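You operate a simulated robot arm through the tools that you are given. There is no shell and no other tool. Be economical: measure what you need, move in short steps, check, and stop when the job is done.

The job below is to be done with a simulated robot arm. You get a single attempt, and the scene is never put back.

Task
Power the coiler up, zero the counter and coil the rope on Slow.
Fine: put the brake back on when Done lights.

The check looks at the end state, three seconds after you hand in, the way a careful person would. Anything else that was tipped, shoved, dropped, spilled or broken makes it a failure.

Robot
A 7-joint arm with a two-finger parallel gripper, fixed in place. Base frame: the origin is at the foot of the arm, x ahead of it, y to its left, z up; the work surface is at about z = 0.84. Units: m, degrees, N and s.
With the tool pointing down near the work surface it reaches from about 0.3 to 0.7 m from the base axis. Its first joint turns from -66.0 to 66.0 degrees. Payload 1.57 kg.
The TCP is the grasp point between the finger pads, 0.03 m short of the fingertips. In the tool frame z runs along the fingers and y along their closing line. The gripper opens to 0.11 m. The fingers are 0.024 m wide and 0.012 m thick; the gripper's body (0.048 by 0.112 m) begins 0.078 m behind the TCP.
Orientation is that of the tool frame in the base frame, as [roll, pitch, yaw] about the fixed x, y, z axes, in that order (R = Rz(yaw) Ry(pitch) Rx(roll)). With the fingers straight down and closing along the base's y, the tool's x points along the base's -x, its y along +y and its z along -z.

Tools
- The arm moves only by the tool send_rows. Its argument "motion" is a list of rows, each an object (a shift or turn left out is 0, a gripper value left out holds the last) with "offset": the shift along the tool's x, y, z in m, a list of three; "rot": the turn, a rotation vector about the tool's x, y, z in degrees, a list of three; "claw": the closure in counts, from 0 (fully open) to 255 (shut). In form: [{"offset": [x, y, z], "rot": [rx, ry, rz], "claw": claw}, ...]. A call has 1 to 12 rows; each row shifts and turns the commanded pose from where the row before left it, along the tool's axes as they then stand. Rows are played at 5 a second. More than 0.05 m and 8.6 degrees between two rows, or a gripper value outside its range, and nothing of the call is played. A pose out of reach is approached as far as the arm can. The call stops where the force on the tool passes 90 N (or 10 N more than at its start, if that is more) or the arm is blocked; 0.2 s more then pass. The fingers move at their own pace (about 0.108 m/s each) and stop on an object; they squeeze with about 29 N. The grip force told is the motor's: it shows also when the fingers shut on nothing. Time passes only in rows, and 0.2 s behind the last, so rows that do not move let the fingers close. It gives the time, the measured TCP pose, the force on the tool (base axes), the opening and the grip force at its end, in the units of the frame above (readings bear some noise), with the torque about the TCP (base axes, N m) and any sound that the robot's microphone picked up.
- Cameras (640 x 400 px; columns grow to the right, rows downward): "scene" is fixed at [0.1746, -0.3938, 1.4129]; the picture's right is [0.70, -0.71, 0.00], its down [-0.34, -0.34, -0.88] and it looks along [0.62, 0.62, -0.48] (base axes); focal length 309 px, centre (320, 200). "wrist" rides on the gripper at [0.07, 0.016, -0.141] in the tool frame; the picture's right is [-0.23, 0.97, 0.00], its down [-0.86, -0.20, -0.48] and it looks along [-0.47, -0.11, 0.88] (tool axes); focal length 222 px, centre (320, 200). There is no depth. A picture from a camera that has moved, and an enlarged one, comes with that camera's place and axes in the base frame and with its lens.
- camera(camera): a new picture of that camera. The clock stands still meanwhile.
- inspect(camera, box): a new picture of the part [left, top, right, bottom] of that camera's present view, enlarged. The clock stands still meanwhile.
- finish_job(): hands the job in; it is judged then, once.

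Work in short steps. Places have to be worked out from the pictures, the camera data and where the tool is seen: move nearer, look again, correct. Check each grasp and each placing, and mend what went wrong. You have 120 turns and 68 pictures in all, those below and enlarged ones among them. Open the gripper and draw the arm clear of the work before you hand the job in, unless the task says otherwise; then end with one line.

The tools are called as a command line: name --argument value ..., lists and objects as JSON in quotes. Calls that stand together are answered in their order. send_rows: Moves the arm, as the interface text tells. Its arguments: {"type":"object","properties":{"motion":{"type":"array","items":{"type":"object","properties":{"offset":{"type":"array","items":{"type":"number"}},"rot":{"type":"array","items":{"type":"number"}},"claw":{"type":"number"}}}}},"required":["motion"]} The other tools are called the same way: camera (camera) takes a picture; inspect (camera, box) takes an enlarged picture of a part of a camera's view; finish_job () hands the job in.

At the start:

```text
t: 0.0
tcp_pos: [0.4481, 0.1272, 1.1647]
tool_rot: [180.0, 0.1, 180.0]
contact_force: [-0.4, -0.3, 0.9]
torque: [0.02, -0.02, 0.01]
finger_gap: 0.11
grasp_force: 0.0
```

scene: 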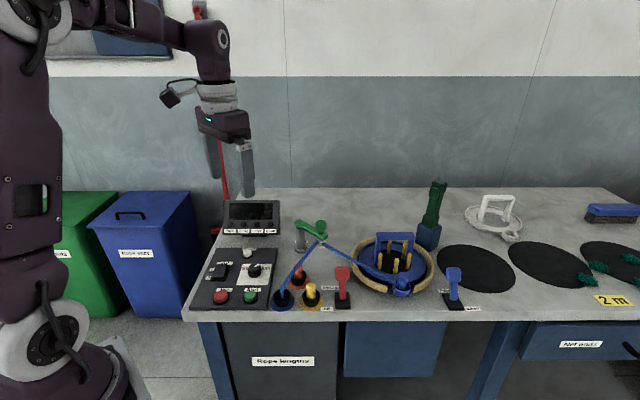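
wrist: 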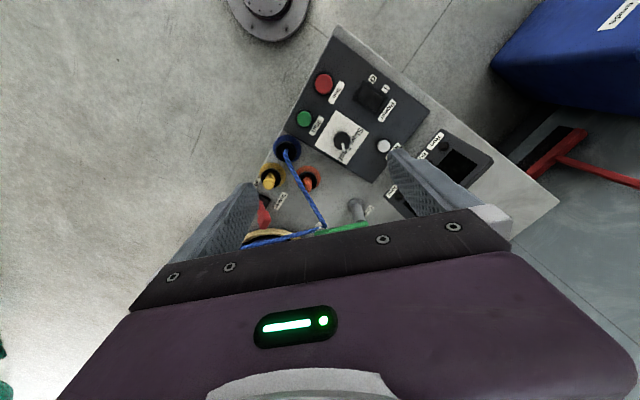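

I start by enlarging the panel and the rope machine to read labels.

inspect --camera "scene" --box '[190, 190, 350, 320]'

inspect --camera "scene" --box '[270, 170, 530, 320]'

inspect --camera "wrist" --box '[240, 30, 520, 240]'

```text
3.08 times, centred on (270, 255) of scene
camera zoom: at [0.1746, -0.3938, 1.4129], right [0.7, -0.71, 0.0], down [-0.34, -0.34, -0.88], along [0.62, 0.62, -0.48], focal length 951 px, centre (474, 31)
```

zoom: 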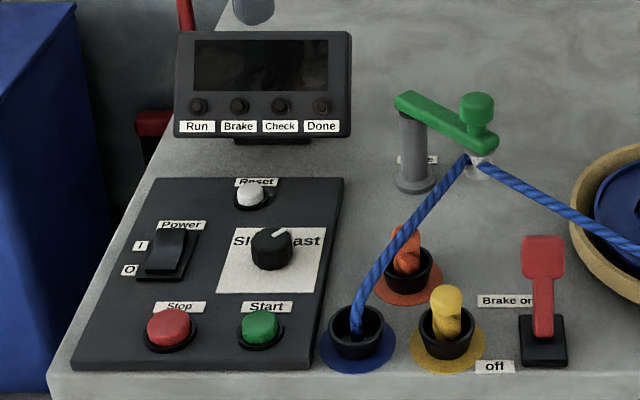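

```text
2.46 times, centred on (400, 245) of scene
camera zoom: at [0.1746, -0.3938, 1.4129], right [0.7, -0.71, 0.0], down [-0.34, -0.34, -0.88], along [0.62, 0.62, -0.48], focal length 760 px, centre (123, 89)
```

zoom: 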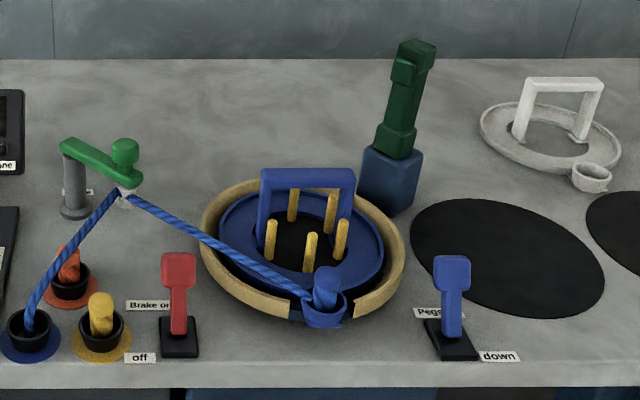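

```text
1.90 times, centred on (380, 135) of wrist
camera zoom: at [0.3791, 0.1438, 1.3064], right [0.23, 0.97, 0.0], down [0.86, -0.2, 0.48], along [0.47, -0.11, -0.88], focal length 423 px, centre (206, 324)
```

zoom: 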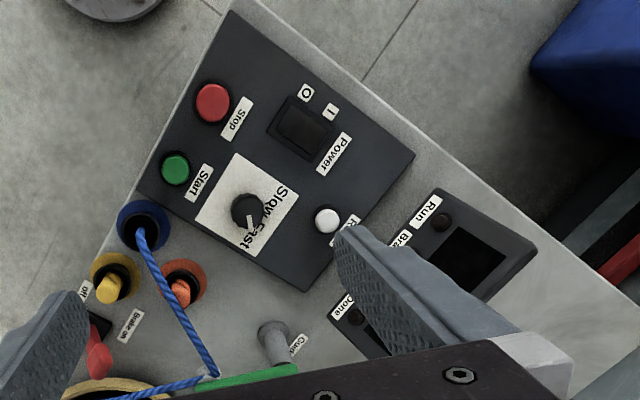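

The panel is turned about 45° to the base. Estimates: Power (0.429, 0.228), Dial (0.488, 0.157), Reset (0.519, 0.237), Start (0.435, 0.097), brake lever (0.583, -0.06). I turn the tool to line up with the table and close the gripper for pressing.

send_rows --motion '[{"rot": [0, 0, -7.5], "claw": 255}, {"rot": [0, 0, -7.5]}, {"rot": [0, 0, -7.5]}, {"rot": [0, 0, -7.5]}, {"rot": [0, 0, -7.5]}, {"rot": [0, 0, -7.5]}, {"offset": [-0.035, 0.04, 0.03]}, {"offset": [-0.035, 0.045, 0.03]}, {}, {}]'

camera --camera "wrist"

```text
refused: row 7 steps farther than a row can; nothing moved
```

```text
62 pictures are left
camera wrist: at [0.3791, 0.1438, 1.3064], right [0.23, 0.97, 0.0], down [0.86, -0.2, 0.48], along [0.47, -0.11, -0.88], focal length 222 px, centre (320, 200)
```

wrist: 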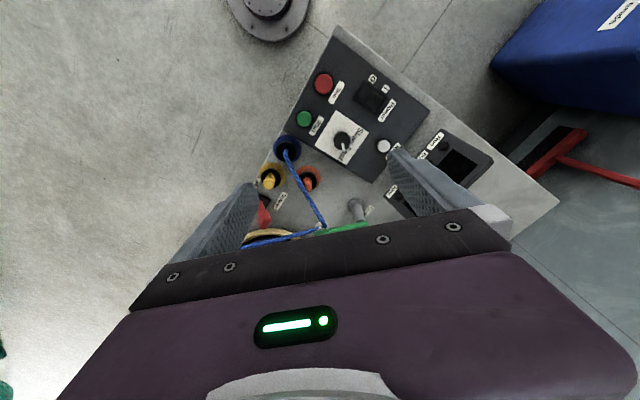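

Row too long (norm limit); I use smaller steps.

send_rows --motion '[{"rot": [0, 0, -7.5], "claw": 255}, {"rot": [0, 0, -7.5]}, {"rot": [0, 0, -7.5]}, {"rot": [0, 0, -7.5]}, {"rot": [0, 0, -7.5]}, {"rot": [0, 0, -7.5]}, {"offset": [-0.023, 0.028, 0.025]}, {"offset": [-0.023, 0.028, 0.025]}, {"offset": [-0.024, 0.029, 0.025]}, {}, {}]'

camera --camera "wrist"

```text
t: 2.4
tcp_pos: [0.44, 0.2368, 1.0891]
tool_rot: [-180.0, -0.1, -135.0]
contact_force: [-0.4, -1.7, 0.5]
torque: [0.0, 0.02, -0.01]
finger_gap: 0.0
grasp_force: 21.2
```

```text
61 pictures are left
camera wrist: at [0.3779, 0.1989, 1.2305], right [-0.53, 0.85, 0.0], down [0.75, 0.46, 0.48], along [0.41, 0.25, -0.88], focal length 222 px, centre (320, 200)
```

wrist: 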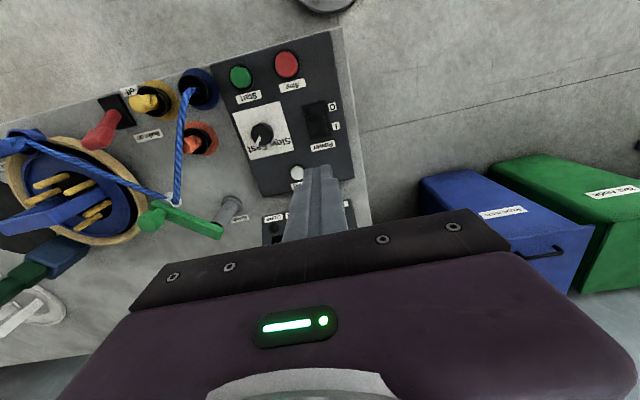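

Good overview; enlarging the panel and brake.

inspect --camera "wrist" --box '[220, 40, 360, 200]'

inspect --camera "wrist" --box '[0, 60, 250, 260]'

```text
2.50 times, centred on (290, 120) of wrist
camera zoom: at [0.3779, 0.1989, 1.2305], right [-0.53, 0.85, 0.0], down [0.75, 0.46, 0.48], along [0.41, 0.25, -0.88], focal length 555 px, centre (395, 400)
```

zoom: 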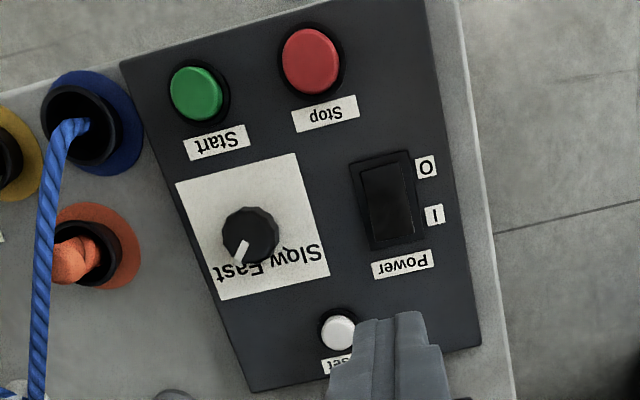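

```text
2.00 times, centred on (125, 160) of wrist
camera zoom: at [0.3779, 0.1989, 1.2305], right [-0.53, 0.85, 0.0], down [0.75, 0.46, 0.48], along [0.41, 0.25, -0.88], focal length 444 px, centre (710, 280)
```

zoom: 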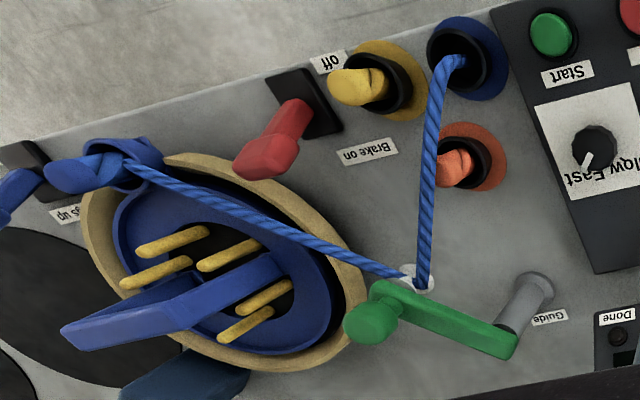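

The brake lever leans to "on", pegs are up, the dial points at Fast, and the rocker is at O. The TCP sits above the rocker's I end, so I descend to press it.

send_rows --motion '[{"offset": [-0.004, 0.001, 0.045]}, {"offset": [0, 0, 0.045]}, {"offset": [0, 0, 0.045]}, {"offset": [0, 0, 0.04]}, {}]'

inspect --camera "scene" --box '[190, 190, 350, 320]'

```text
t: 3.6
tcp_pos: [0.4405, 0.2387, 0.9136]
tool_rot: [-180.0, 0.0, -134.9]
contact_force: [0.3, -0.4, -0.7]
torque: [-0.03, -0.01, -0.02]
finger_gap: 0.0
grasp_force: 21.0
```

```text
3.08 times, centred on (270, 255) of scene
camera zoom: at [0.1746, -0.3937, 1.4129], right [0.7, -0.71, 0.0], down [-0.34, -0.34, -0.88], along [0.62, 0.62, -0.48], focal length 951 px, centre (474, 31)
```

zoom: 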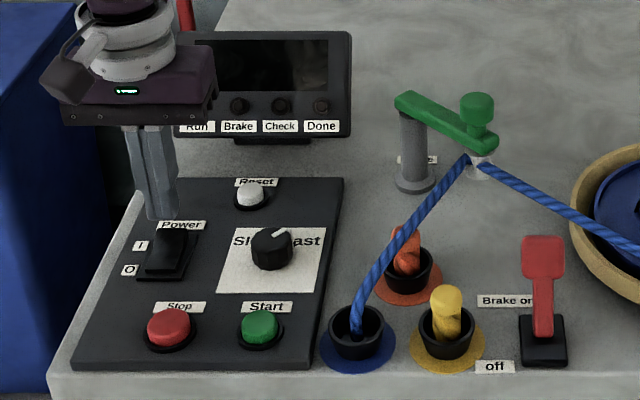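

Tip is just above the I end; pressing down in small steps.

send_rows --motion '[{"offset": [0, 0, 0.006]}, {"offset": [0, 0, 0.004]}, {"offset": [0, 0, 0.004]}, {"offset": [0, 0, 0.004]}, {}]'

inspect --camera "scene" --box '[190, 190, 350, 320]'

```text
t: 4.8
tcp_pos: [0.4411, 0.2411, 0.8993]
tool_rot: [180.0, 0.0, -135.0]
contact_force: [0.2, 0.4, 0.1]
torque: [0.02, -0.02, -0.01]
finger_gap: 0.0
grasp_force: 21.5
```

```text
3.08 times, centred on (270, 255) of scene
camera zoom: at [0.1746, -0.3937, 1.4129], right [0.7, -0.71, 0.0], down [-0.34, -0.34, -0.88], along [0.62, 0.62, -0.48], focal length 951 px, centre (474, 31)
```

zoom: 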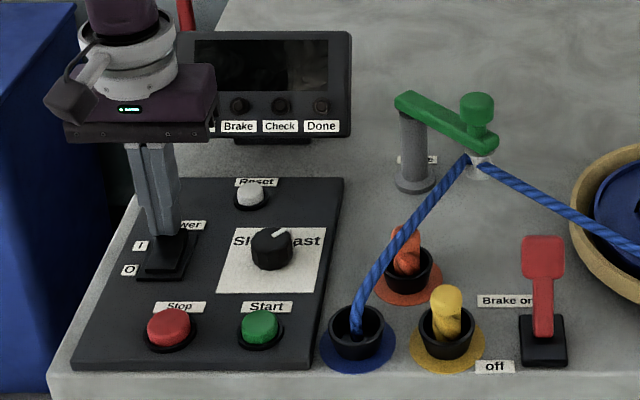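

No contact yet (tip z ≈ 0.87); continue down.

send_rows --motion '[{"offset": [0, 0, 0.003]}, {"offset": [0, 0, 0.003]}, {"offset": [0, 0, 0.003]}, {}]'

inspect --camera "scene" --box '[190, 190, 350, 320]'

```text
t: 5.7
tcp_pos: [0.4421, 0.2419, 0.8931]
tool_rot: [-179.9, 0.3, -134.9]
contact_force: [-2.3, -0.9, 15.8]
torque: [-0.13, 0.22, 0.01]
finger_gap: 0.0001
grasp_force: 21.3
stopped in row 4: the force on the tool passed its limit at 96 N (the readings are from after the stop); the commanded pose is now the measured one
```

```text
3.08 times, centred on (270, 255) of scene
camera zoom: at [0.1743, -0.3939, 1.4129], right [0.7, -0.71, 0.0], down [-0.34, -0.34, -0.88], along [0.62, 0.62, -0.48], focal length 951 px, centre (474, 31)
```

zoom: 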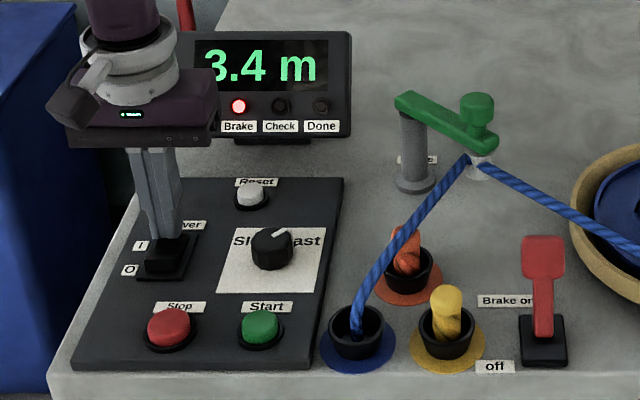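

Power is on (3.4 m, Brake lamp lit). Next, lift and move over Reset at about (0.520, 0.239).

send_rows --motion '[{"offset": [0, 0, -0.03]}, {"offset": [-0.027, -0.029, 0]}, {"offset": [-0.027, -0.029, 0]}, {}]'

inspect --camera "scene" --box '[190, 190, 350, 320]'

```text
t: 6.7
tcp_pos: [0.5215, 0.2385, 0.923]
tool_rot: [-179.9, 0.2, -134.9]
contact_force: [-0.1, 0.5, 0.1]
torque: [-0.02, 0.02, 0.0]
finger_gap: 0.0001
grasp_force: 21.0
```

```text
3.08 times, centred on (270, 255) of scene
camera zoom: at [0.1746, -0.3938, 1.4129], right [0.7, -0.71, 0.0], down [-0.34, -0.34, -0.88], along [0.62, 0.62, -0.48], focal length 951 px, centre (474, 31)
```

zoom: 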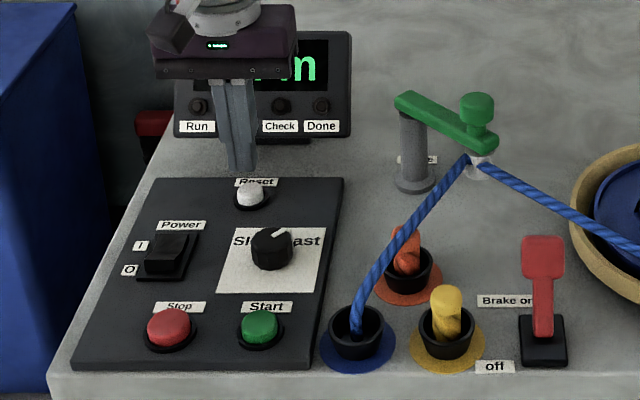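

Scene view suggests the tip is ~6 mm left of the button; I correct and press down in small steps.

send_rows --motion '[{"offset": [0.004, -0.005, 0.012]}, {"offset": [0, 0, 0.006]}, {"offset": [0, 0, 0.003]}, {"offset": [0, 0, 0.003]}, {"offset": [0, 0, 0.003]}, {}]'

inspect --camera "scene" --box '[190, 190, 350, 320]'

```text
t: 8.1
tcp_pos: [0.5218, 0.2339, 0.8954]
tool_rot: [180.0, 0.2, -134.9]
contact_force: [-0.1, 0.3, 0.2]
torque: [-0.02, 0.0, -0.01]
finger_gap: 0.0
grasp_force: 21.5
```

```text
3.08 times, centred on (270, 255) of scene
camera zoom: at [0.1746, -0.3938, 1.4129], right [0.7, -0.71, 0.0], down [-0.34, -0.34, -0.88], along [0.62, 0.62, -0.48], focal length 951 px, centre (474, 31)
```

zoom: 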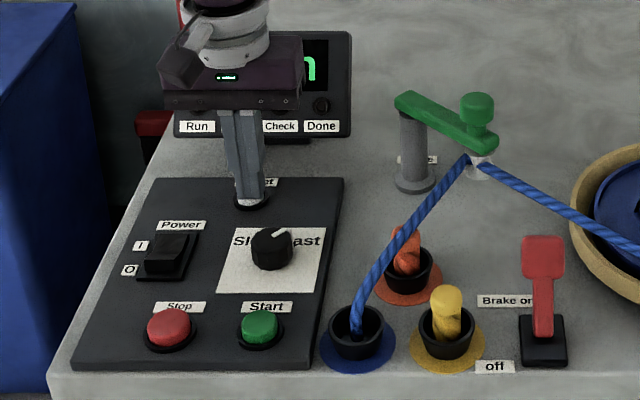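

Nearly in contact; continue pressing.

send_rows --motion '[{"offset": [0, 0, 0.002]}, {"offset": [0, 0, 0.002]}, {"offset": [0, 0, 0.002]}, {"offset": [0, 0, 0.002]}, {}]'

inspect --camera "scene" --box '[190, 190, 350, 320]'

```text
t: 9.3
tcp_pos: [0.5224, 0.2335, 0.888]
tool_rot: [-179.9, 0.3, -135.0]
contact_force: [-1.0, -1.3, 10.7]
torque: [0.05, 0.01, 0.03]
finger_gap: 0.0
grasp_force: 21.4
heard: click
```

```text
3.08 times, centred on (270, 255) of scene
camera zoom: at [0.1744, -0.3939, 1.4129], right [0.7, -0.71, 0.0], down [-0.34, -0.34, -0.88], along [0.62, 0.62, -0.48], focal length 951 px, centre (474, 31)
```

zoom: 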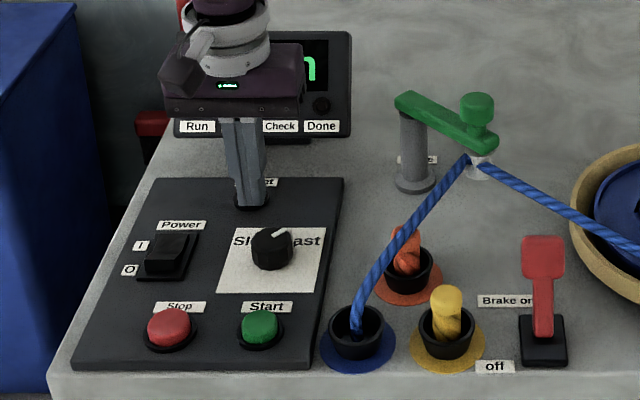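

Reset clicked. I lift to z≈1.0, move above the dial and open the gripper partway, then look.

send_rows --motion '[{"offset": [0, 0, -0.04]}, {"offset": [0, 0, -0.045]}, {"offset": [0.026, -0.01, -0.02], "claw": 120}, {"offset": [0.026, -0.01, 0]}, {"offset": [0.026, -0.01, 0]}, {}, {}]'

camera --camera "wrist"

inspect --camera "scene" --box '[190, 190, 350, 320]'

```text
t: 10.9
tcp_pos: [0.4876, 0.1564, 0.9918]
tool_rot: [-179.9, 0.3, -134.9]
contact_force: [0.2, -0.4, 0.2]
torque: [-0.01, 0.03, -0.02]
finger_gap: 0.0585
grasp_force: 0.0
```

```text
52 pictures are left
camera wrist: at [0.4257, 0.1184, 1.1329], right [-0.53, 0.85, 0.0], down [0.74, 0.46, 0.48], along [0.41, 0.25, -0.88], focal length 222 px, centre (320, 200)
```

wrist: 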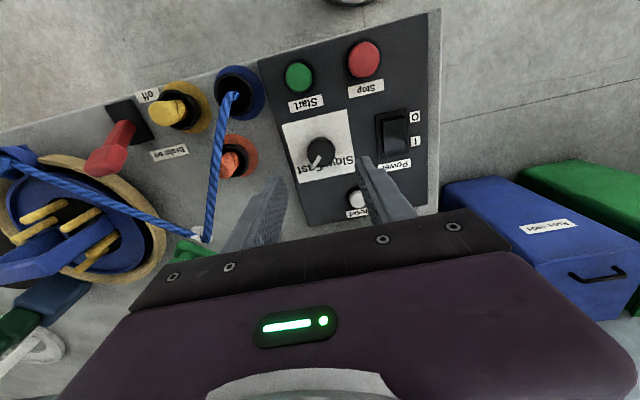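

```text
3.08 times, centred on (270, 255) of scene
camera zoom: at [0.1746, -0.3938, 1.4129], right [0.7, -0.71, 0.0], down [-0.34, -0.34, -0.88], along [0.62, 0.62, -0.48], focal length 951 px, centre (474, 31)
```

zoom: 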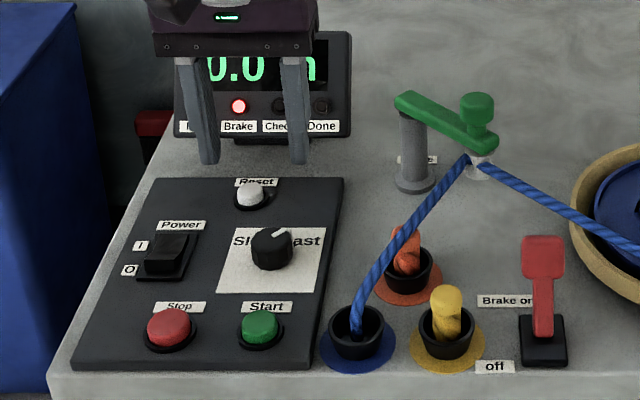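

Counter reads 0.0 m and the TCP is centred over the dial. Zooming on the dial pointer.

inspect --camera "wrist" --box '[270, 100, 380, 200]'

```text
4.00 times, centred on (325, 150) of wrist
camera zoom: at [0.4257, 0.1184, 1.1329], right [-0.53, 0.85, 0.0], down [0.74, 0.46, 0.48], along [0.41, 0.25, -0.88], focal length 888 px, centre (300, 400)
```

zoom: 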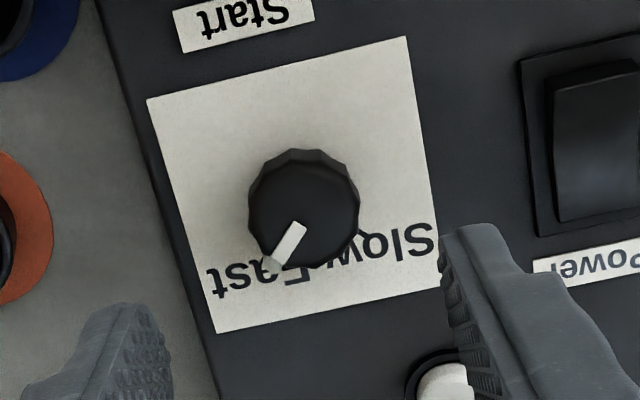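

Pointer sits ~45° toward Fast; a ~90° counter-clockwise turn is needed. I pre-rotate the tool +45°, then descend around the knob.

send_rows --motion '[{"rot": [0, 0, 7.5]}, {"rot": [0, 0, 7.5]}, {"rot": [0, 0, 7.5]}, {"rot": [0, 0, 7.5]}, {"rot": [0, 0, 7.5]}, {"rot": [0, 0, 7.5]}, {"offset": [0, 0, 0.04]}, {"offset": [0, 0, 0.03]}, {"offset": [0, 0, 0.015]}, {"offset": [0, 0, 0.01]}, {}]'

inspect --camera "scene" --box '[190, 190, 350, 320]'

```text
t: 13.3
tcp_pos: [0.489, 0.1573, 0.897]
tool_rot: [179.9, 0.2, -179.9]
contact_force: [-0.1, 1.0, -0.6]
torque: [0.0, -0.03, 0.02]
finger_gap: 0.0584
grasp_force: 0.0
```

```text
3.08 times, centred on (270, 255) of scene
camera zoom: at [0.1746, -0.3938, 1.4129], right [0.7, -0.71, 0.0], down [-0.34, -0.34, -0.88], along [0.62, 0.62, -0.48], focal length 951 px, centre (474, 31)
```

zoom: 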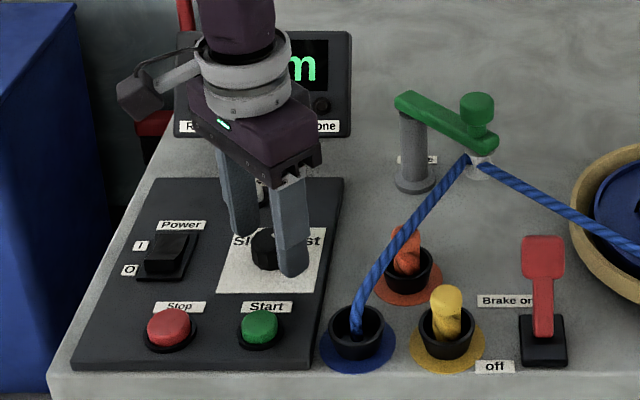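

The fingers straddle the knob; I grip and turn 75° first.

send_rows --motion '[{"offset": [0, 0, 0.003], "claw": 255}, {}, {}]'

send_rows --motion '[{"rot": [0, 0, -7.5]}, {"rot": [0, 0, -7.5]}, {"rot": [0, 0, -7.5]}, {"rot": [0, 0, -7.5]}, {"rot": [0, 0, -7.5]}, {"rot": [0, 0, -7.5]}, {"rot": [0, 0, -7.5]}, {"rot": [0, 0, -7.5]}, {"rot": [0, 0, -7.5]}, {"rot": [0, 0, -7.5]}, {}]'

inspect --camera "scene" --box '[230, 230, 310, 295]'

```text
t: 14.1
tcp_pos: [0.4895, 0.1614, 0.8957]
tool_rot: [179.6, 0.5, -179.7]
contact_force: [-7.7, 39.9, 40.7]
torque: [1.5, 0.52, 0.21]
finger_gap: 0.0323
grasp_force: 40.4
```

```text
t: 16.5
tcp_pos: [0.4924, 0.1579, 0.8951]
tool_rot: [-179.4, 0.6, -105.0]
contact_force: [30.1, 9.0, 21.8]
torque: [0.57, -1.28, -0.13]
finger_gap: 0.0323
grasp_force: 40.7
```

```text
6.15 times, centred on (270, 262) of scene
camera zoom: at [0.175, -0.3937, 1.4129], right [0.7, -0.71, 0.0], down [-0.34, -0.34, -0.88], along [0.62, 0.62, -0.48], focal length 1901 px, centre (628, -185)
```

zoom: 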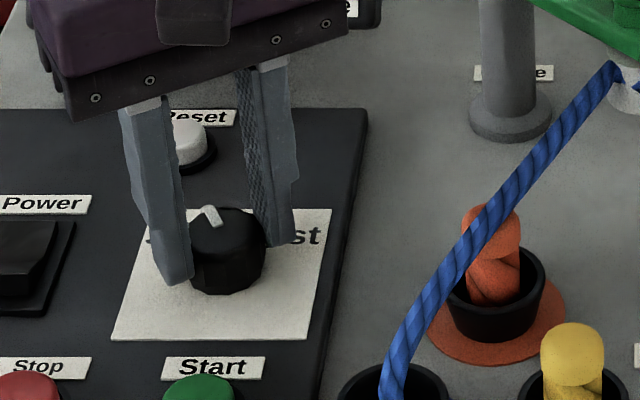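

The pointer has moved past vertical toward Slow; turning 13° more.

send_rows --motion '[{"rot": [0, 0, -6.5]}, {"rot": [0, 0, -6.5]}, {}]'

inspect --camera "scene" --box '[230, 230, 310, 295]'

```text
t: 17.3
tcp_pos: [0.4926, 0.158, 0.8942]
tool_rot: [-179.2, 0.4, -91.9]
contact_force: [41.0, -0.4, 21.6]
torque: [0.44, -1.45, -0.16]
finger_gap: 0.0321
grasp_force: 40.3
```

```text
6.15 times, centred on (270, 262) of scene
camera zoom: at [0.1752, -0.3939, 1.4128], right [0.7, -0.71, 0.0], down [-0.34, -0.34, -0.88], along [0.62, 0.62, -0.48], focal length 1901 px, centre (628, -185)
```

zoom: 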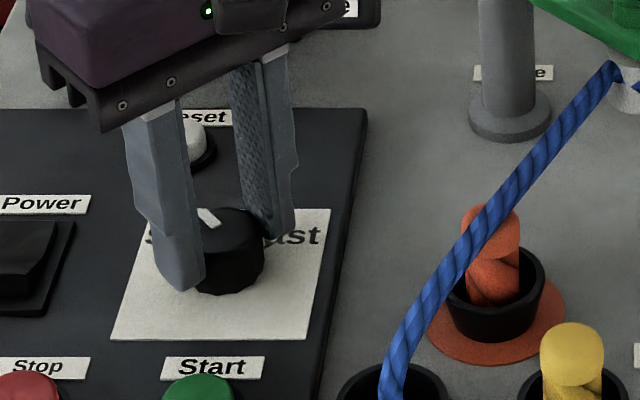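

Pointer now symmetric at about −45° (Slow). I release, lift, and turn the tool back to table alignment.

send_rows --motion '[{"claw": 120}, {}, {"offset": [0, 0, -0.04]}, {"offset": [0, 0, -0.04]}, {"rot": [0, 0, 7.2]}, {"rot": [0, 0, 7.2]}, {"rot": [0, 0, 7.2]}, {"rot": [0, 0, 7.2]}, {"rot": [0, 0, 7.2]}, {"rot": [0, 0, 7.2]}, {"claw": 0}, {}]'

camera --camera "wrist"

inspect --camera "scene" --box '[190, 190, 350, 320]'

```text
t: 19.9
tcp_pos: [0.488, 0.1549, 0.9745]
tool_rot: [-179.9, 0.2, -135.2]
contact_force: [-0.5, 0.1, 0.1]
torque: [0.02, -0.02, -0.02]
finger_gap: 0.1102
grasp_force: 0.1
```

```text
46 pictures are left
camera wrist: at [0.4259, 0.1186, 1.1155], right [-0.53, 0.85, 0.0], down [0.75, 0.46, 0.48], along [0.41, 0.25, -0.88], focal length 222 px, centre (320, 200)
```

wrist: 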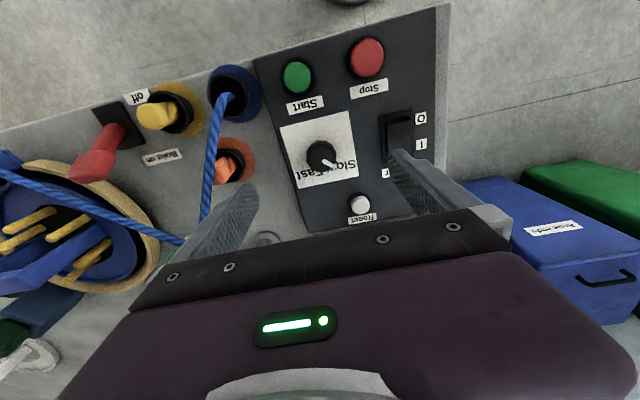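

```text
3.08 times, centred on (270, 255) of scene
camera zoom: at [0.1746, -0.3938, 1.4129], right [0.7, -0.71, 0.0], down [-0.34, -0.34, -0.88], along [0.62, 0.62, -0.48], focal length 951 px, centre (474, 31)
```

zoom: 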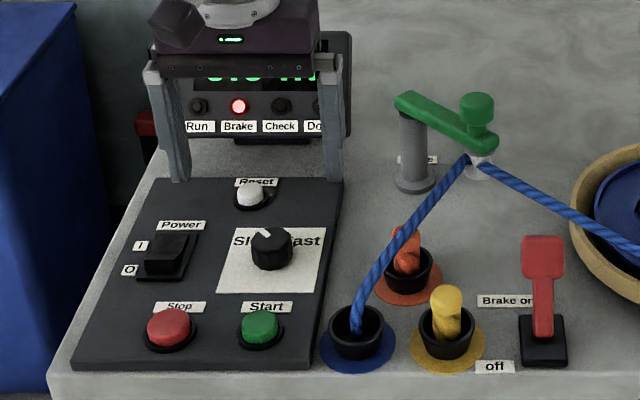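

Dial is on Slow. Next is the brake: the paddle is triangulated at about s=0.456, d=0.407 (base ≈(0.610,-0.034)), z≈0.905. I lift to clear the rope and move above it.

send_rows --motion '[{"offset": [0, 0, -0.045], "claw": 115}, {"offset": [0.008, -0.044, 0]}, {"offset": [0.01, -0.044, 0]}, {"offset": [0.01, -0.044, 0]}, {"offset": [0.01, -0.044, 0]}, {"offset": [0.01, -0.044, 0]}, {}, {}]'

camera --camera "wrist"

camera --camera "scene"

```text
t: 21.7
tcp_pos: [0.6118, -0.0332, 1.022]
tool_rot: [-180.0, 0.2, -135.1]
contact_force: [0.9, 0.4, 0.5]
torque: [0.01, 0.01, 0.01]
finger_gap: 0.0604
grasp_force: 0.1
```

```text
44 pictures are left
camera wrist: at [0.5496, -0.0717, 1.1623], right [-0.53, 0.85, 0.0], down [0.74, 0.46, 0.48], along [0.41, 0.25, -0.88], focal length 222 px, centre (320, 200)
```

wrist: 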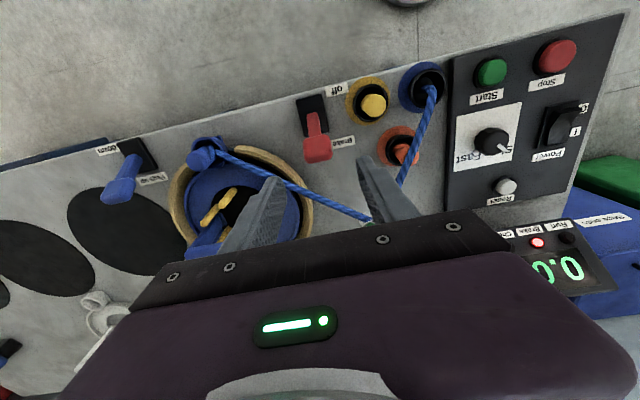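

```text
43 pictures are left
```

scene: 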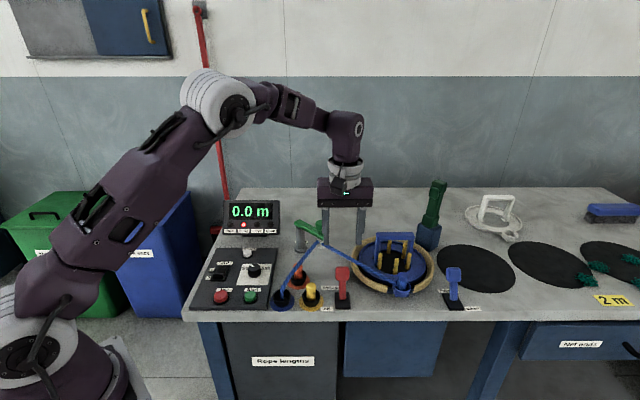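

Alignment is good (paddle ≈ s 0.459, d 0.407), with fingers clear of the rope. Descending around the paddle.

send_rows --motion '[{"offset": [0.002, -0.002, 0.04]}, {"offset": [0, 0, 0.04]}, {"offset": [0, 0, 0.025]}, {"offset": [0, 0, 0.01]}, {}]'

inspect --camera "scene" --box '[270, 190, 430, 320]'

camera --camera "wrist"

```text
t: 22.9
tcp_pos: [0.6088, -0.0371, 0.9056]
tool_rot: [-179.9, 0.3, -135.2]
contact_force: [1.1, 0.8, 0.1]
torque: [-0.02, 0.0, 0.03]
finger_gap: 0.0607
grasp_force: 0.2
```

```text
3.08 times, centred on (350, 255) of scene
camera zoom: at [0.1746, -0.3938, 1.4129], right [0.7, -0.71, 0.0], down [-0.34, -0.34, -0.88], along [0.62, 0.62, -0.48], focal length 951 px, centre (228, 31)
```

zoom: 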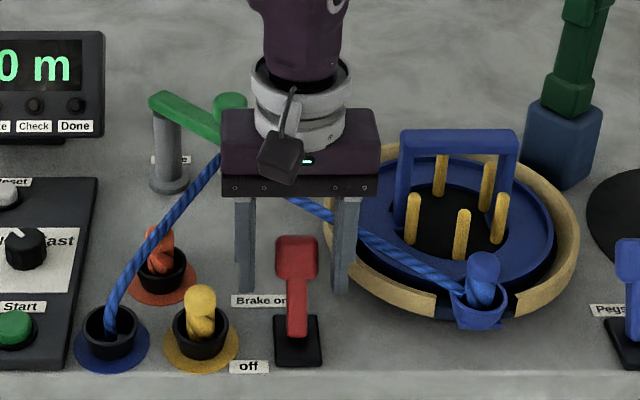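

```text
41 pictures are left
camera wrist: at [0.5477, -0.0747, 1.0459], right [-0.53, 0.85, 0.0], down [0.74, 0.46, 0.48], along [0.41, 0.25, -0.88], focal length 222 px, centre (320, 200)
```

wrist: 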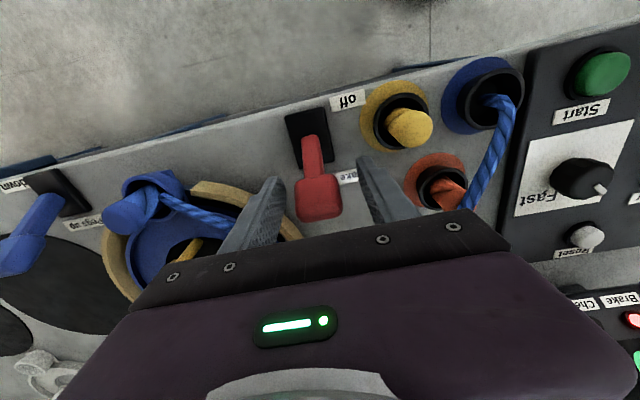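

The paddle is right at the TCP. Gripping it.

send_rows --motion '[{"claw": 255}, {}, {}]'

```text
t: 23.7
tcp_pos: [0.6115, -0.0394, 0.9068]
tool_rot: [-179.7, 0.2, -135.2]
contact_force: [23.2, -21.2, -7.3]
torque: [0.47, 0.2, -0.19]
finger_gap: 0.0335
grasp_force: 41.3
```

Gripped (gap 33 mm). I recentre sideways and pull the lever forward along its arc.

send_rows --motion '[{"offset": [0.0108, -0.003, -0.0051]}, {"offset": [0.0105, 0, -0.0029]}, {"offset": [0.0109, 0, -0.0009]}, {"offset": [0.0109, 0, 0.0009]}, {"offset": [0.0105, 0, 0.0029]}, {"offset": [0.0108, 0, 0.0051]}, {}]'

inspect --camera "scene" --box '[220, 190, 430, 320]'

```text
t: 25.3
tcp_pos: [0.565, -0.0838, 0.9039]
tool_rot: [-179.8, 0.2, -135.2]
contact_force: [7.8, 5.6, 12.9]
torque: [0.92, -0.69, 0.08]
finger_gap: 0.0336
grasp_force: 41.3
```

```text
3.05 times, centred on (325, 255) of scene
camera zoom: at [0.1745, -0.3936, 1.413], right [0.7, -0.71, 0.0], down [-0.34, -0.34, -0.88], along [0.62, 0.62, -0.48], focal length 942 px, centre (305, 32)
```

zoom: 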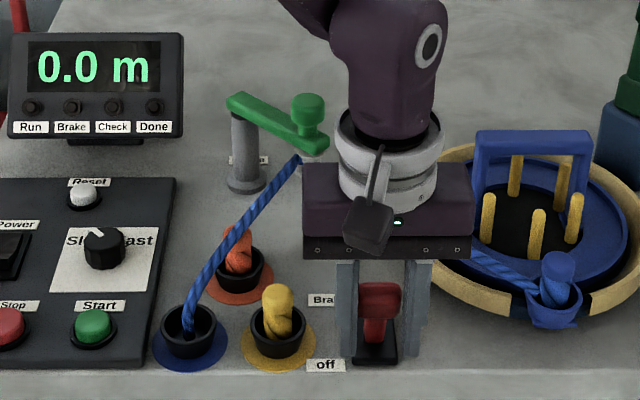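

Brake is off and its lamp is out. I release, lift, and travel to above Start, closing the gripper.

send_rows --motion '[{"claw": 115}, {}, {"offset": [0, 0, -0.045]}, {"offset": [0, 0, -0.045]}, {"offset": [0, 0, -0.02], "claw": 255}, {"offset": [-0.007, 0.044, 0]}, {"offset": [-0.007, 0.044, 0]}, {"offset": [-0.008, 0.044, 0]}, {"offset": [-0.008, 0.044, 0]}, {"offset": [-0.008, 0.043, 0]}, {}]'

inspect --camera "scene" --box '[190, 190, 400, 320]'

camera --camera "wrist"

```text
t: 27.7
tcp_pos: [0.4376, 0.0995, 1.015]
tool_rot: [-179.9, 0.2, -135.2]
contact_force: [-0.4, -0.6, -0.5]
torque: [-0.01, 0.01, 0.01]
finger_gap: 0.0
grasp_force: 21.5
```

```text
3.05 times, centred on (295, 255) of scene
camera zoom: at [0.1746, -0.3937, 1.4129], right [0.7, -0.71, 0.0], down [-0.34, -0.34, -0.88], along [0.62, 0.62, -0.48], focal length 942 px, centre (396, 32)
```

zoom: 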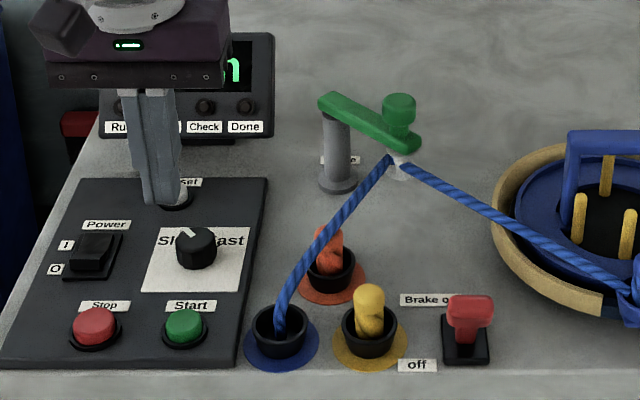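

```text
38 pictures are left
camera wrist: at [0.3753, 0.061, 1.1551], right [-0.53, 0.85, 0.0], down [0.74, 0.46, 0.48], along [0.41, 0.25, -0.88], focal length 222 px, centre (320, 200)
```

wrist: 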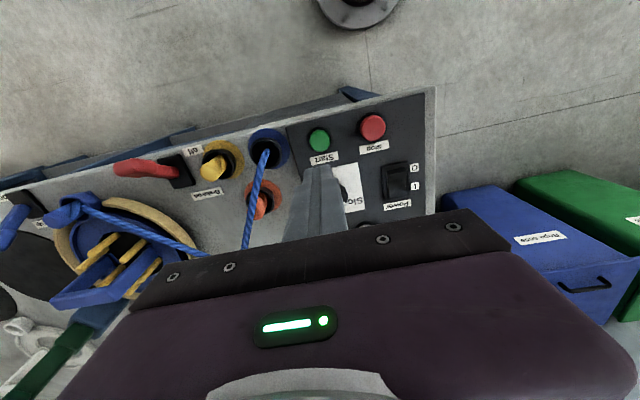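

Brake stays off. The Start button is beneath with a ~4 mm correction; descending close and then pressing.

send_rows --motion '[{"offset": [0.004, -0.002, 0.04]}, {"offset": [0, 0, 0.04]}, {"offset": [0, 0, 0.03]}, {"offset": [0, 0, 0.005]}, {"offset": [0, 0, 0.003]}, {"offset": [0, 0, 0.002]}, {"offset": [0, 0, 0.002]}, {}]'

inspect --camera "scene" --box '[190, 190, 400, 320]'

```text
t: 29.5
tcp_pos: [0.4368, 0.0939, 0.892]
tool_rot: [-180.0, 0.2, -135.1]
contact_force: [0.2, -0.8, 1.3]
torque: [-0.02, -0.03, 0.01]
finger_gap: 0.0
grasp_force: 21.4
```

```text
3.05 times, centred on (295, 255) of scene
camera zoom: at [0.1746, -0.3938, 1.4129], right [0.7, -0.71, 0.0], down [-0.34, -0.34, -0.88], along [0.62, 0.62, -0.48], focal length 942 px, centre (396, 32)
```

zoom: 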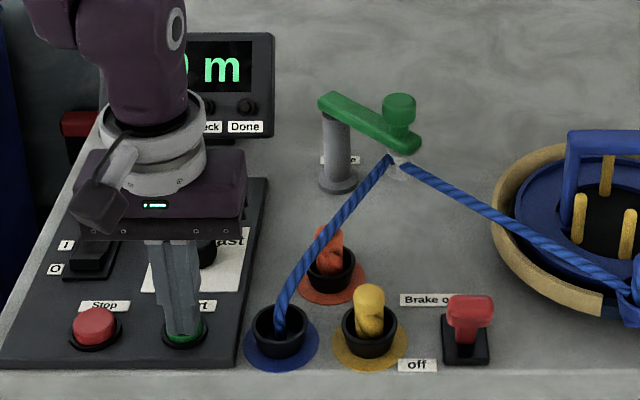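

On the button; pressing a few mm more until the click.

send_rows --motion '[{"offset": [0, 0, 0.002]}, {"offset": [0, 0, 0.002]}, {"offset": [0, 0, 0.002]}, {}]'

```text
t: 30.5
tcp_pos: [0.4359, 0.0945, 0.8854]
tool_rot: [-180.0, 0.2, -135.1]
contact_force: [-7.8, 1.2, 19.5]
torque: [0.12, 0.18, 0.01]
finger_gap: 0.0
grasp_force: 20.9
heard: click
```

Clicked. I lift away and look at the display.

send_rows --motion '[{"offset": [0, 0, -0.045]}, {"offset": [0, 0, -0.045]}, {"offset": [0.008, -0.03, -0.03]}, {"offset": [0.008, -0.044, 0]}, {"offset": [0.008, -0.044, 0]}, {"offset": [0.008, -0.044, 0]}, {"offset": [0.004, -0.044, 0]}, {"offset": [0, -0.012, 0], "claw": 115}, {}]'

camera --camera "scene"

camera --camera "wrist"

```text
t: 32.5
tcp_pos: [0.5661, -0.0848, 1.007]
tool_rot: [-179.8, 0.2, -135.1]
contact_force: [0.1, 0.8, -0.1]
torque: [0.02, 0.0, -0.02]
finger_gap: 0.0607
grasp_force: 0.0
```

```text
36 pictures are left
```

scene: 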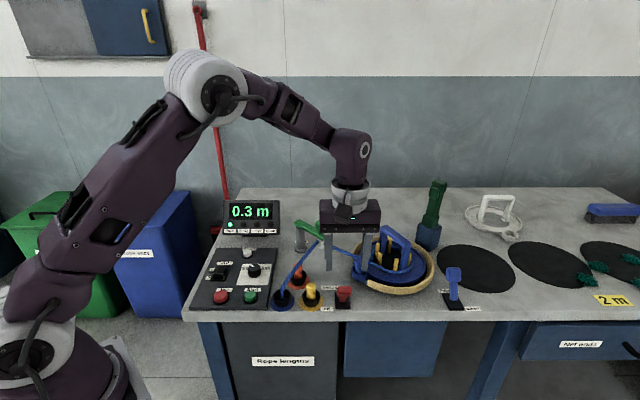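

```text
35 pictures are left
camera wrist: at [0.5041, -0.1232, 1.1477], right [-0.53, 0.85, 0.0], down [0.75, 0.46, 0.48], along [0.41, 0.25, -0.88], focal length 222 px, centre (320, 200)
```

wrist: 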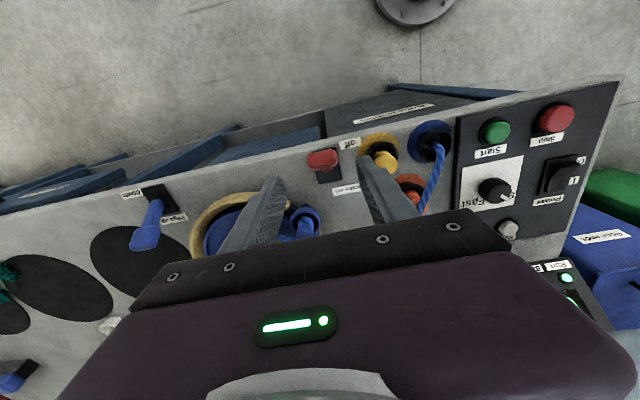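

Running: 0.3 m, Run lit, lever below the TCP. I lower around the lever without gripping, then wait.

send_rows --motion '[{"offset": [-0.004, 0, 0.04]}, {"offset": [0, 0, 0.04]}, {"offset": [0, 0, 0.022]}, {}, {}, {}, {}, {}, {}, {}, {}, {}]'

camera --camera "scene"

```text
t: 35.1
tcp_pos: [0.5698, -0.085, 0.9042]
tool_rot: [-179.8, 0.2, -135.2]
contact_force: [0.0, 0.0, 0.1]
torque: [0.02, 0.0, 0.01]
finger_gap: 0.0599
grasp_force: 0.2
```

```text
34 pictures are left
```

scene: 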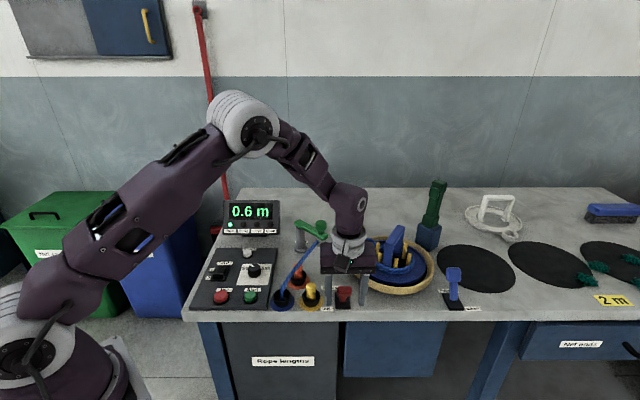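

0.6 m and rising at ~0.12 m/s. Waiting.

send_rows --motion '[{}, {}, {}, {}, {}, {}, {}, {}, {}, {}, {}, {}]'

send_rows --motion '[{}, {}, {}, {}, {}, {}, {}, {}, {}, {}, {}, {}]'

inspect --camera "scene" --box '[210, 190, 440, 320]'

```text
t: 37.7
tcp_pos: [0.5685, -0.0842, 0.9032]
tool_rot: [-179.8, 0.1, -135.2]
contact_force: [0.2, 0.0, 0.1]
torque: [0.02, -0.02, 0.01]
finger_gap: 0.0606
grasp_force: 0.0
```

```text
t: 40.3
tcp_pos: [0.5689, -0.084, 0.9035]
tool_rot: [-180.0, 0.3, -135.0]
contact_force: [-0.6, -0.2, 0.0]
torque: [-0.01, 0.02, 0.01]
finger_gap: 0.0605
grasp_force: 0.0
```

```text
2.78 times, centred on (325, 255) of scene
camera zoom: at [0.1746, -0.3938, 1.4129], right [0.7, -0.71, 0.0], down [-0.34, -0.34, -0.88], along [0.62, 0.62, -0.48], focal length 860 px, centre (306, 47)
```

zoom: 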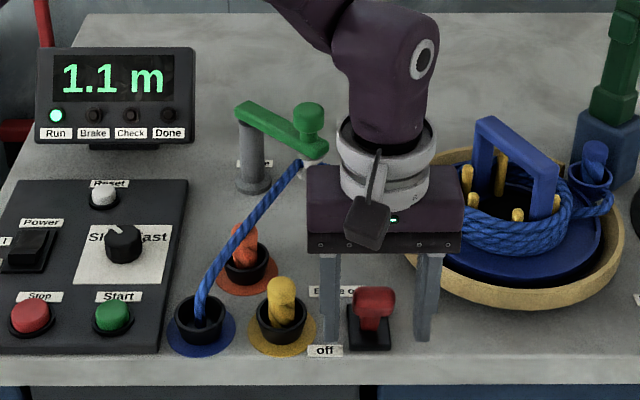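

1.1 m and coiling well. Waiting on.

send_rows --motion '[{}, {}, {}, {}, {}, {}, {}, {}, {}, {}, {}, {}]'

send_rows --motion '[{}, {}, {}, {}, {}, {}, {}, {}, {}, {}, {}, {}]'

inspect --camera "scene" --box '[210, 190, 440, 320]'

```text
t: 42.9
tcp_pos: [0.5683, -0.0852, 0.9033]
tool_rot: [-180.0, 0.2, -135.1]
contact_force: [-0.6, 0.0, 0.4]
torque: [-0.03, 0.0, 0.0]
finger_gap: 0.0603
grasp_force: 0.0
```

```text
t: 45.5
tcp_pos: [0.5693, -0.0848, 0.9036]
tool_rot: [-179.9, 0.1, -135.1]
contact_force: [-0.3, 0.1, -0.4]
torque: [0.03, 0.0, 0.02]
finger_gap: 0.0604
grasp_force: 0.0
```

```text
2.78 times, centred on (325, 255) of scene
camera zoom: at [0.1746, -0.3938, 1.4129], right [0.7, -0.71, 0.0], down [-0.34, -0.34, -0.88], along [0.62, 0.62, -0.48], focal length 860 px, centre (306, 47)
```

zoom: 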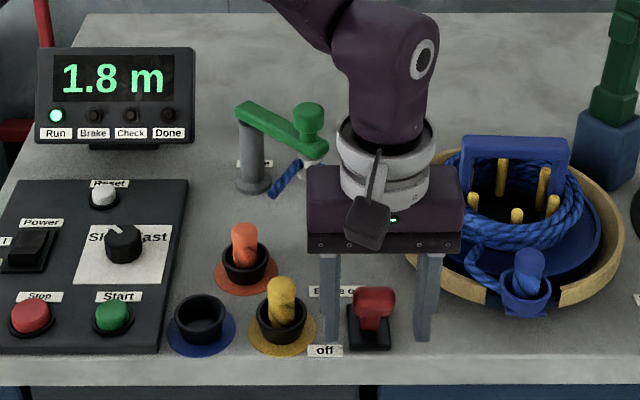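

Almost at the end: the tail has left the blue cup. A short wait.

send_rows --motion '[{}, {}, {}, {}, {}, {}, {}, {}, {}, {}]'

inspect --camera "scene" --box '[210, 190, 440, 320]'

```text
t: 47.7
tcp_pos: [0.5692, -0.0854, 0.9044]
tool_rot: [-179.9, 0.2, -135.2]
contact_force: [0.0, -0.5, 0.1]
torque: [0.01, 0.06, 0.04]
finger_gap: 0.0602
grasp_force: 0.0
```

```text
2.78 times, centred on (325, 255) of scene
camera zoom: at [0.1746, -0.3938, 1.4129], right [0.7, -0.71, 0.0], down [-0.34, -0.34, -0.88], along [0.62, 0.62, -0.48], focal length 860 px, centre (306, 47)
```

zoom: 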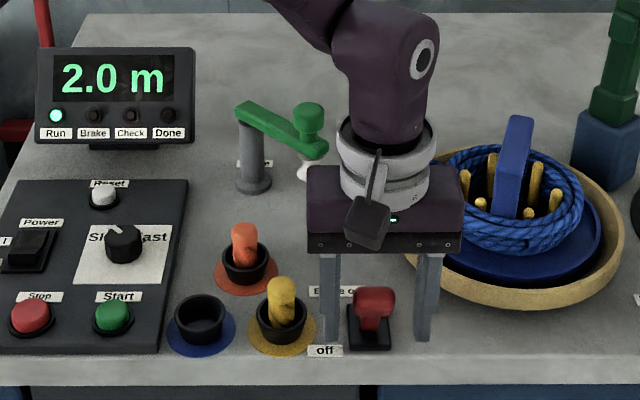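

Still running at 2.0 m, Done not lit yet. A bit more waiting.

send_rows --motion '[{}, {}, {}, {}, {}]'

inspect --camera "scene" --box '[210, 190, 440, 320]'

```text
t: 48.9
tcp_pos: [0.5691, -0.0844, 0.9035]
tool_rot: [-180.0, 0.2, -135.0]
contact_force: [-0.1, 0.3, 0.6]
torque: [0.01, 0.01, 0.0]
finger_gap: 0.0602
grasp_force: 0.1
```

```text
2.78 times, centred on (325, 255) of scene
camera zoom: at [0.1746, -0.3938, 1.4129], right [0.7, -0.71, 0.0], down [-0.34, -0.34, -0.88], along [0.62, 0.62, -0.48], focal length 860 px, centre (306, 47)
```

zoom: 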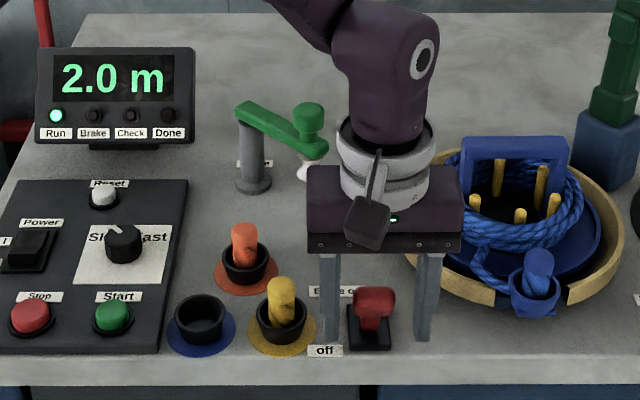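

send_rows --motion '[{}, {}, {}, {}, {}]'

inspect --camera "scene" --box '[210, 190, 440, 320]'

```text
t: 50.1
tcp_pos: [0.5689, -0.0844, 0.904]
tool_rot: [-179.9, 0.2, -135.2]
contact_force: [0.0, -0.3, 0.5]
torque: [0.0, 0.0, -0.03]
finger_gap: 0.0604
grasp_force: 0.1
```

```text
2.78 times, centred on (325, 255) of scene
camera zoom: at [0.1746, -0.3938, 1.4129], right [0.7, -0.71, 0.0], down [-0.34, -0.34, -0.88], along [0.62, 0.62, -0.48], focal length 860 px, centre (306, 47)
```

zoom: 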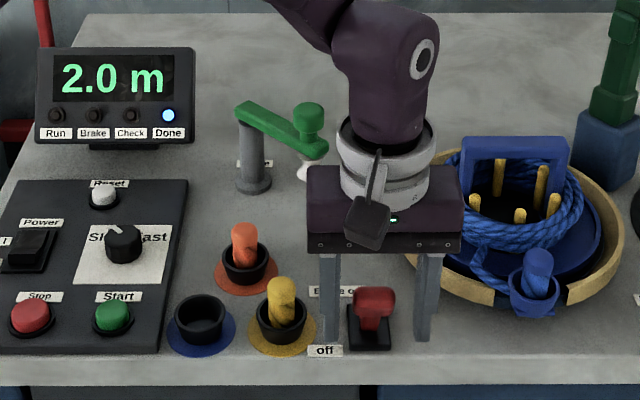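

Done is lit and Run is out. I grip the lever and move it back along the arc to "on".

send_rows --motion '[{"claw": 255}, {}, {}, {"offset": [-0.0108, 0, -0.0051]}, {"offset": [-0.0105, 0, -0.0029]}, {"offset": [-0.0109, 0, -0.0009]}, {"offset": [-0.0109, 0, 0.0009]}, {"offset": [-0.0105, 0, 0.0029]}, {"offset": [-0.0108, 0, 0.0051]}, {}]'

inspect --camera "scene" --box '[210, 190, 440, 320]'

```text
t: 52.3
tcp_pos: [0.6138, -0.0377, 0.9051]
tool_rot: [-180.0, 0.3, -135.1]
contact_force: [-21.1, 9.4, 15.1]
torque: [-0.65, 0.82, 0.28]
finger_gap: 0.0338
grasp_force: 41.1
```

```text
2.78 times, centred on (325, 255) of scene
camera zoom: at [0.1738, -0.3935, 1.4131], right [0.7, -0.71, 0.0], down [-0.34, -0.34, -0.88], along [0.62, 0.62, -0.48], focal length 860 px, centre (306, 47)
```

zoom: 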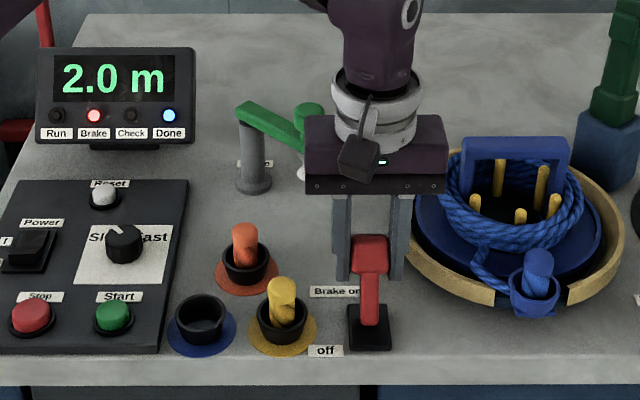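

Brake lamp is lit along with Done. I release and lift clear.

send_rows --motion '[{"claw": 110}, {}, {}, {"offset": [0, 0, -0.045]}, {"offset": [0, 0, -0.045]}, {"offset": [0, 0, -0.045]}, {"offset": [0, 0.03, -0.035], "claw": 0}, {"offset": [0, 0.04, -0.02]}, {"offset": [0, 0.04, -0.02]}, {}]'

camera --camera "scene"

inspect --camera "scene" --box '[190, 180, 470, 320]'

```text
t: 54.5
tcp_pos: [0.5333, 0.0405, 1.1128]
tool_rot: [-180.0, 0.3, -135.1]
contact_force: [0.1, 0.2, 0.0]
torque: [-0.03, -0.01, -0.03]
finger_gap: 0.1098
grasp_force: 0.1
```

```text
27 pictures are left
```

scene: 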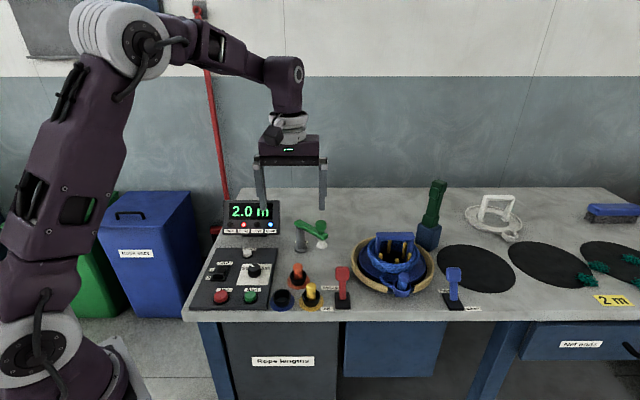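

```text
2.29 times, centred on (330, 250) of scene
camera zoom: at [0.1746, -0.3937, 1.4129], right [0.7, -0.71, 0.0], down [-0.34, -0.34, -0.88], along [0.62, 0.62, -0.48], focal length 706 px, centre (297, 86)
```

zoom: 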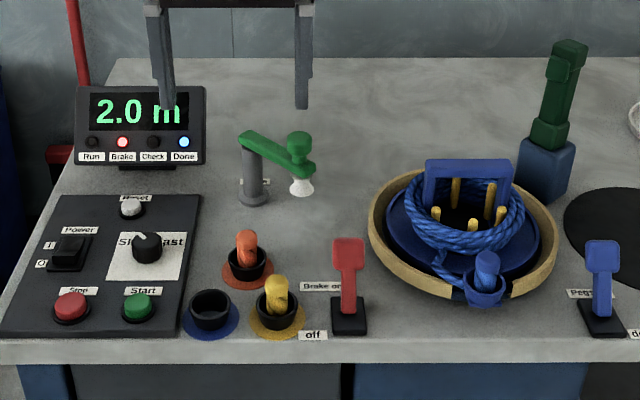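

Everything is in the asked-for state: power on, dial on Slow, 2.0 m coiled, Done lit, brake on, and the arm clear. Handing in.

finish_job

```text
The job is handed in.
```

The coiler is powered up, the counter was zeroed, and the blue rope was coiled on Slow to 2.0 m; when Done lit I put the brake back on, then opened the gripper and drew the arm clear.
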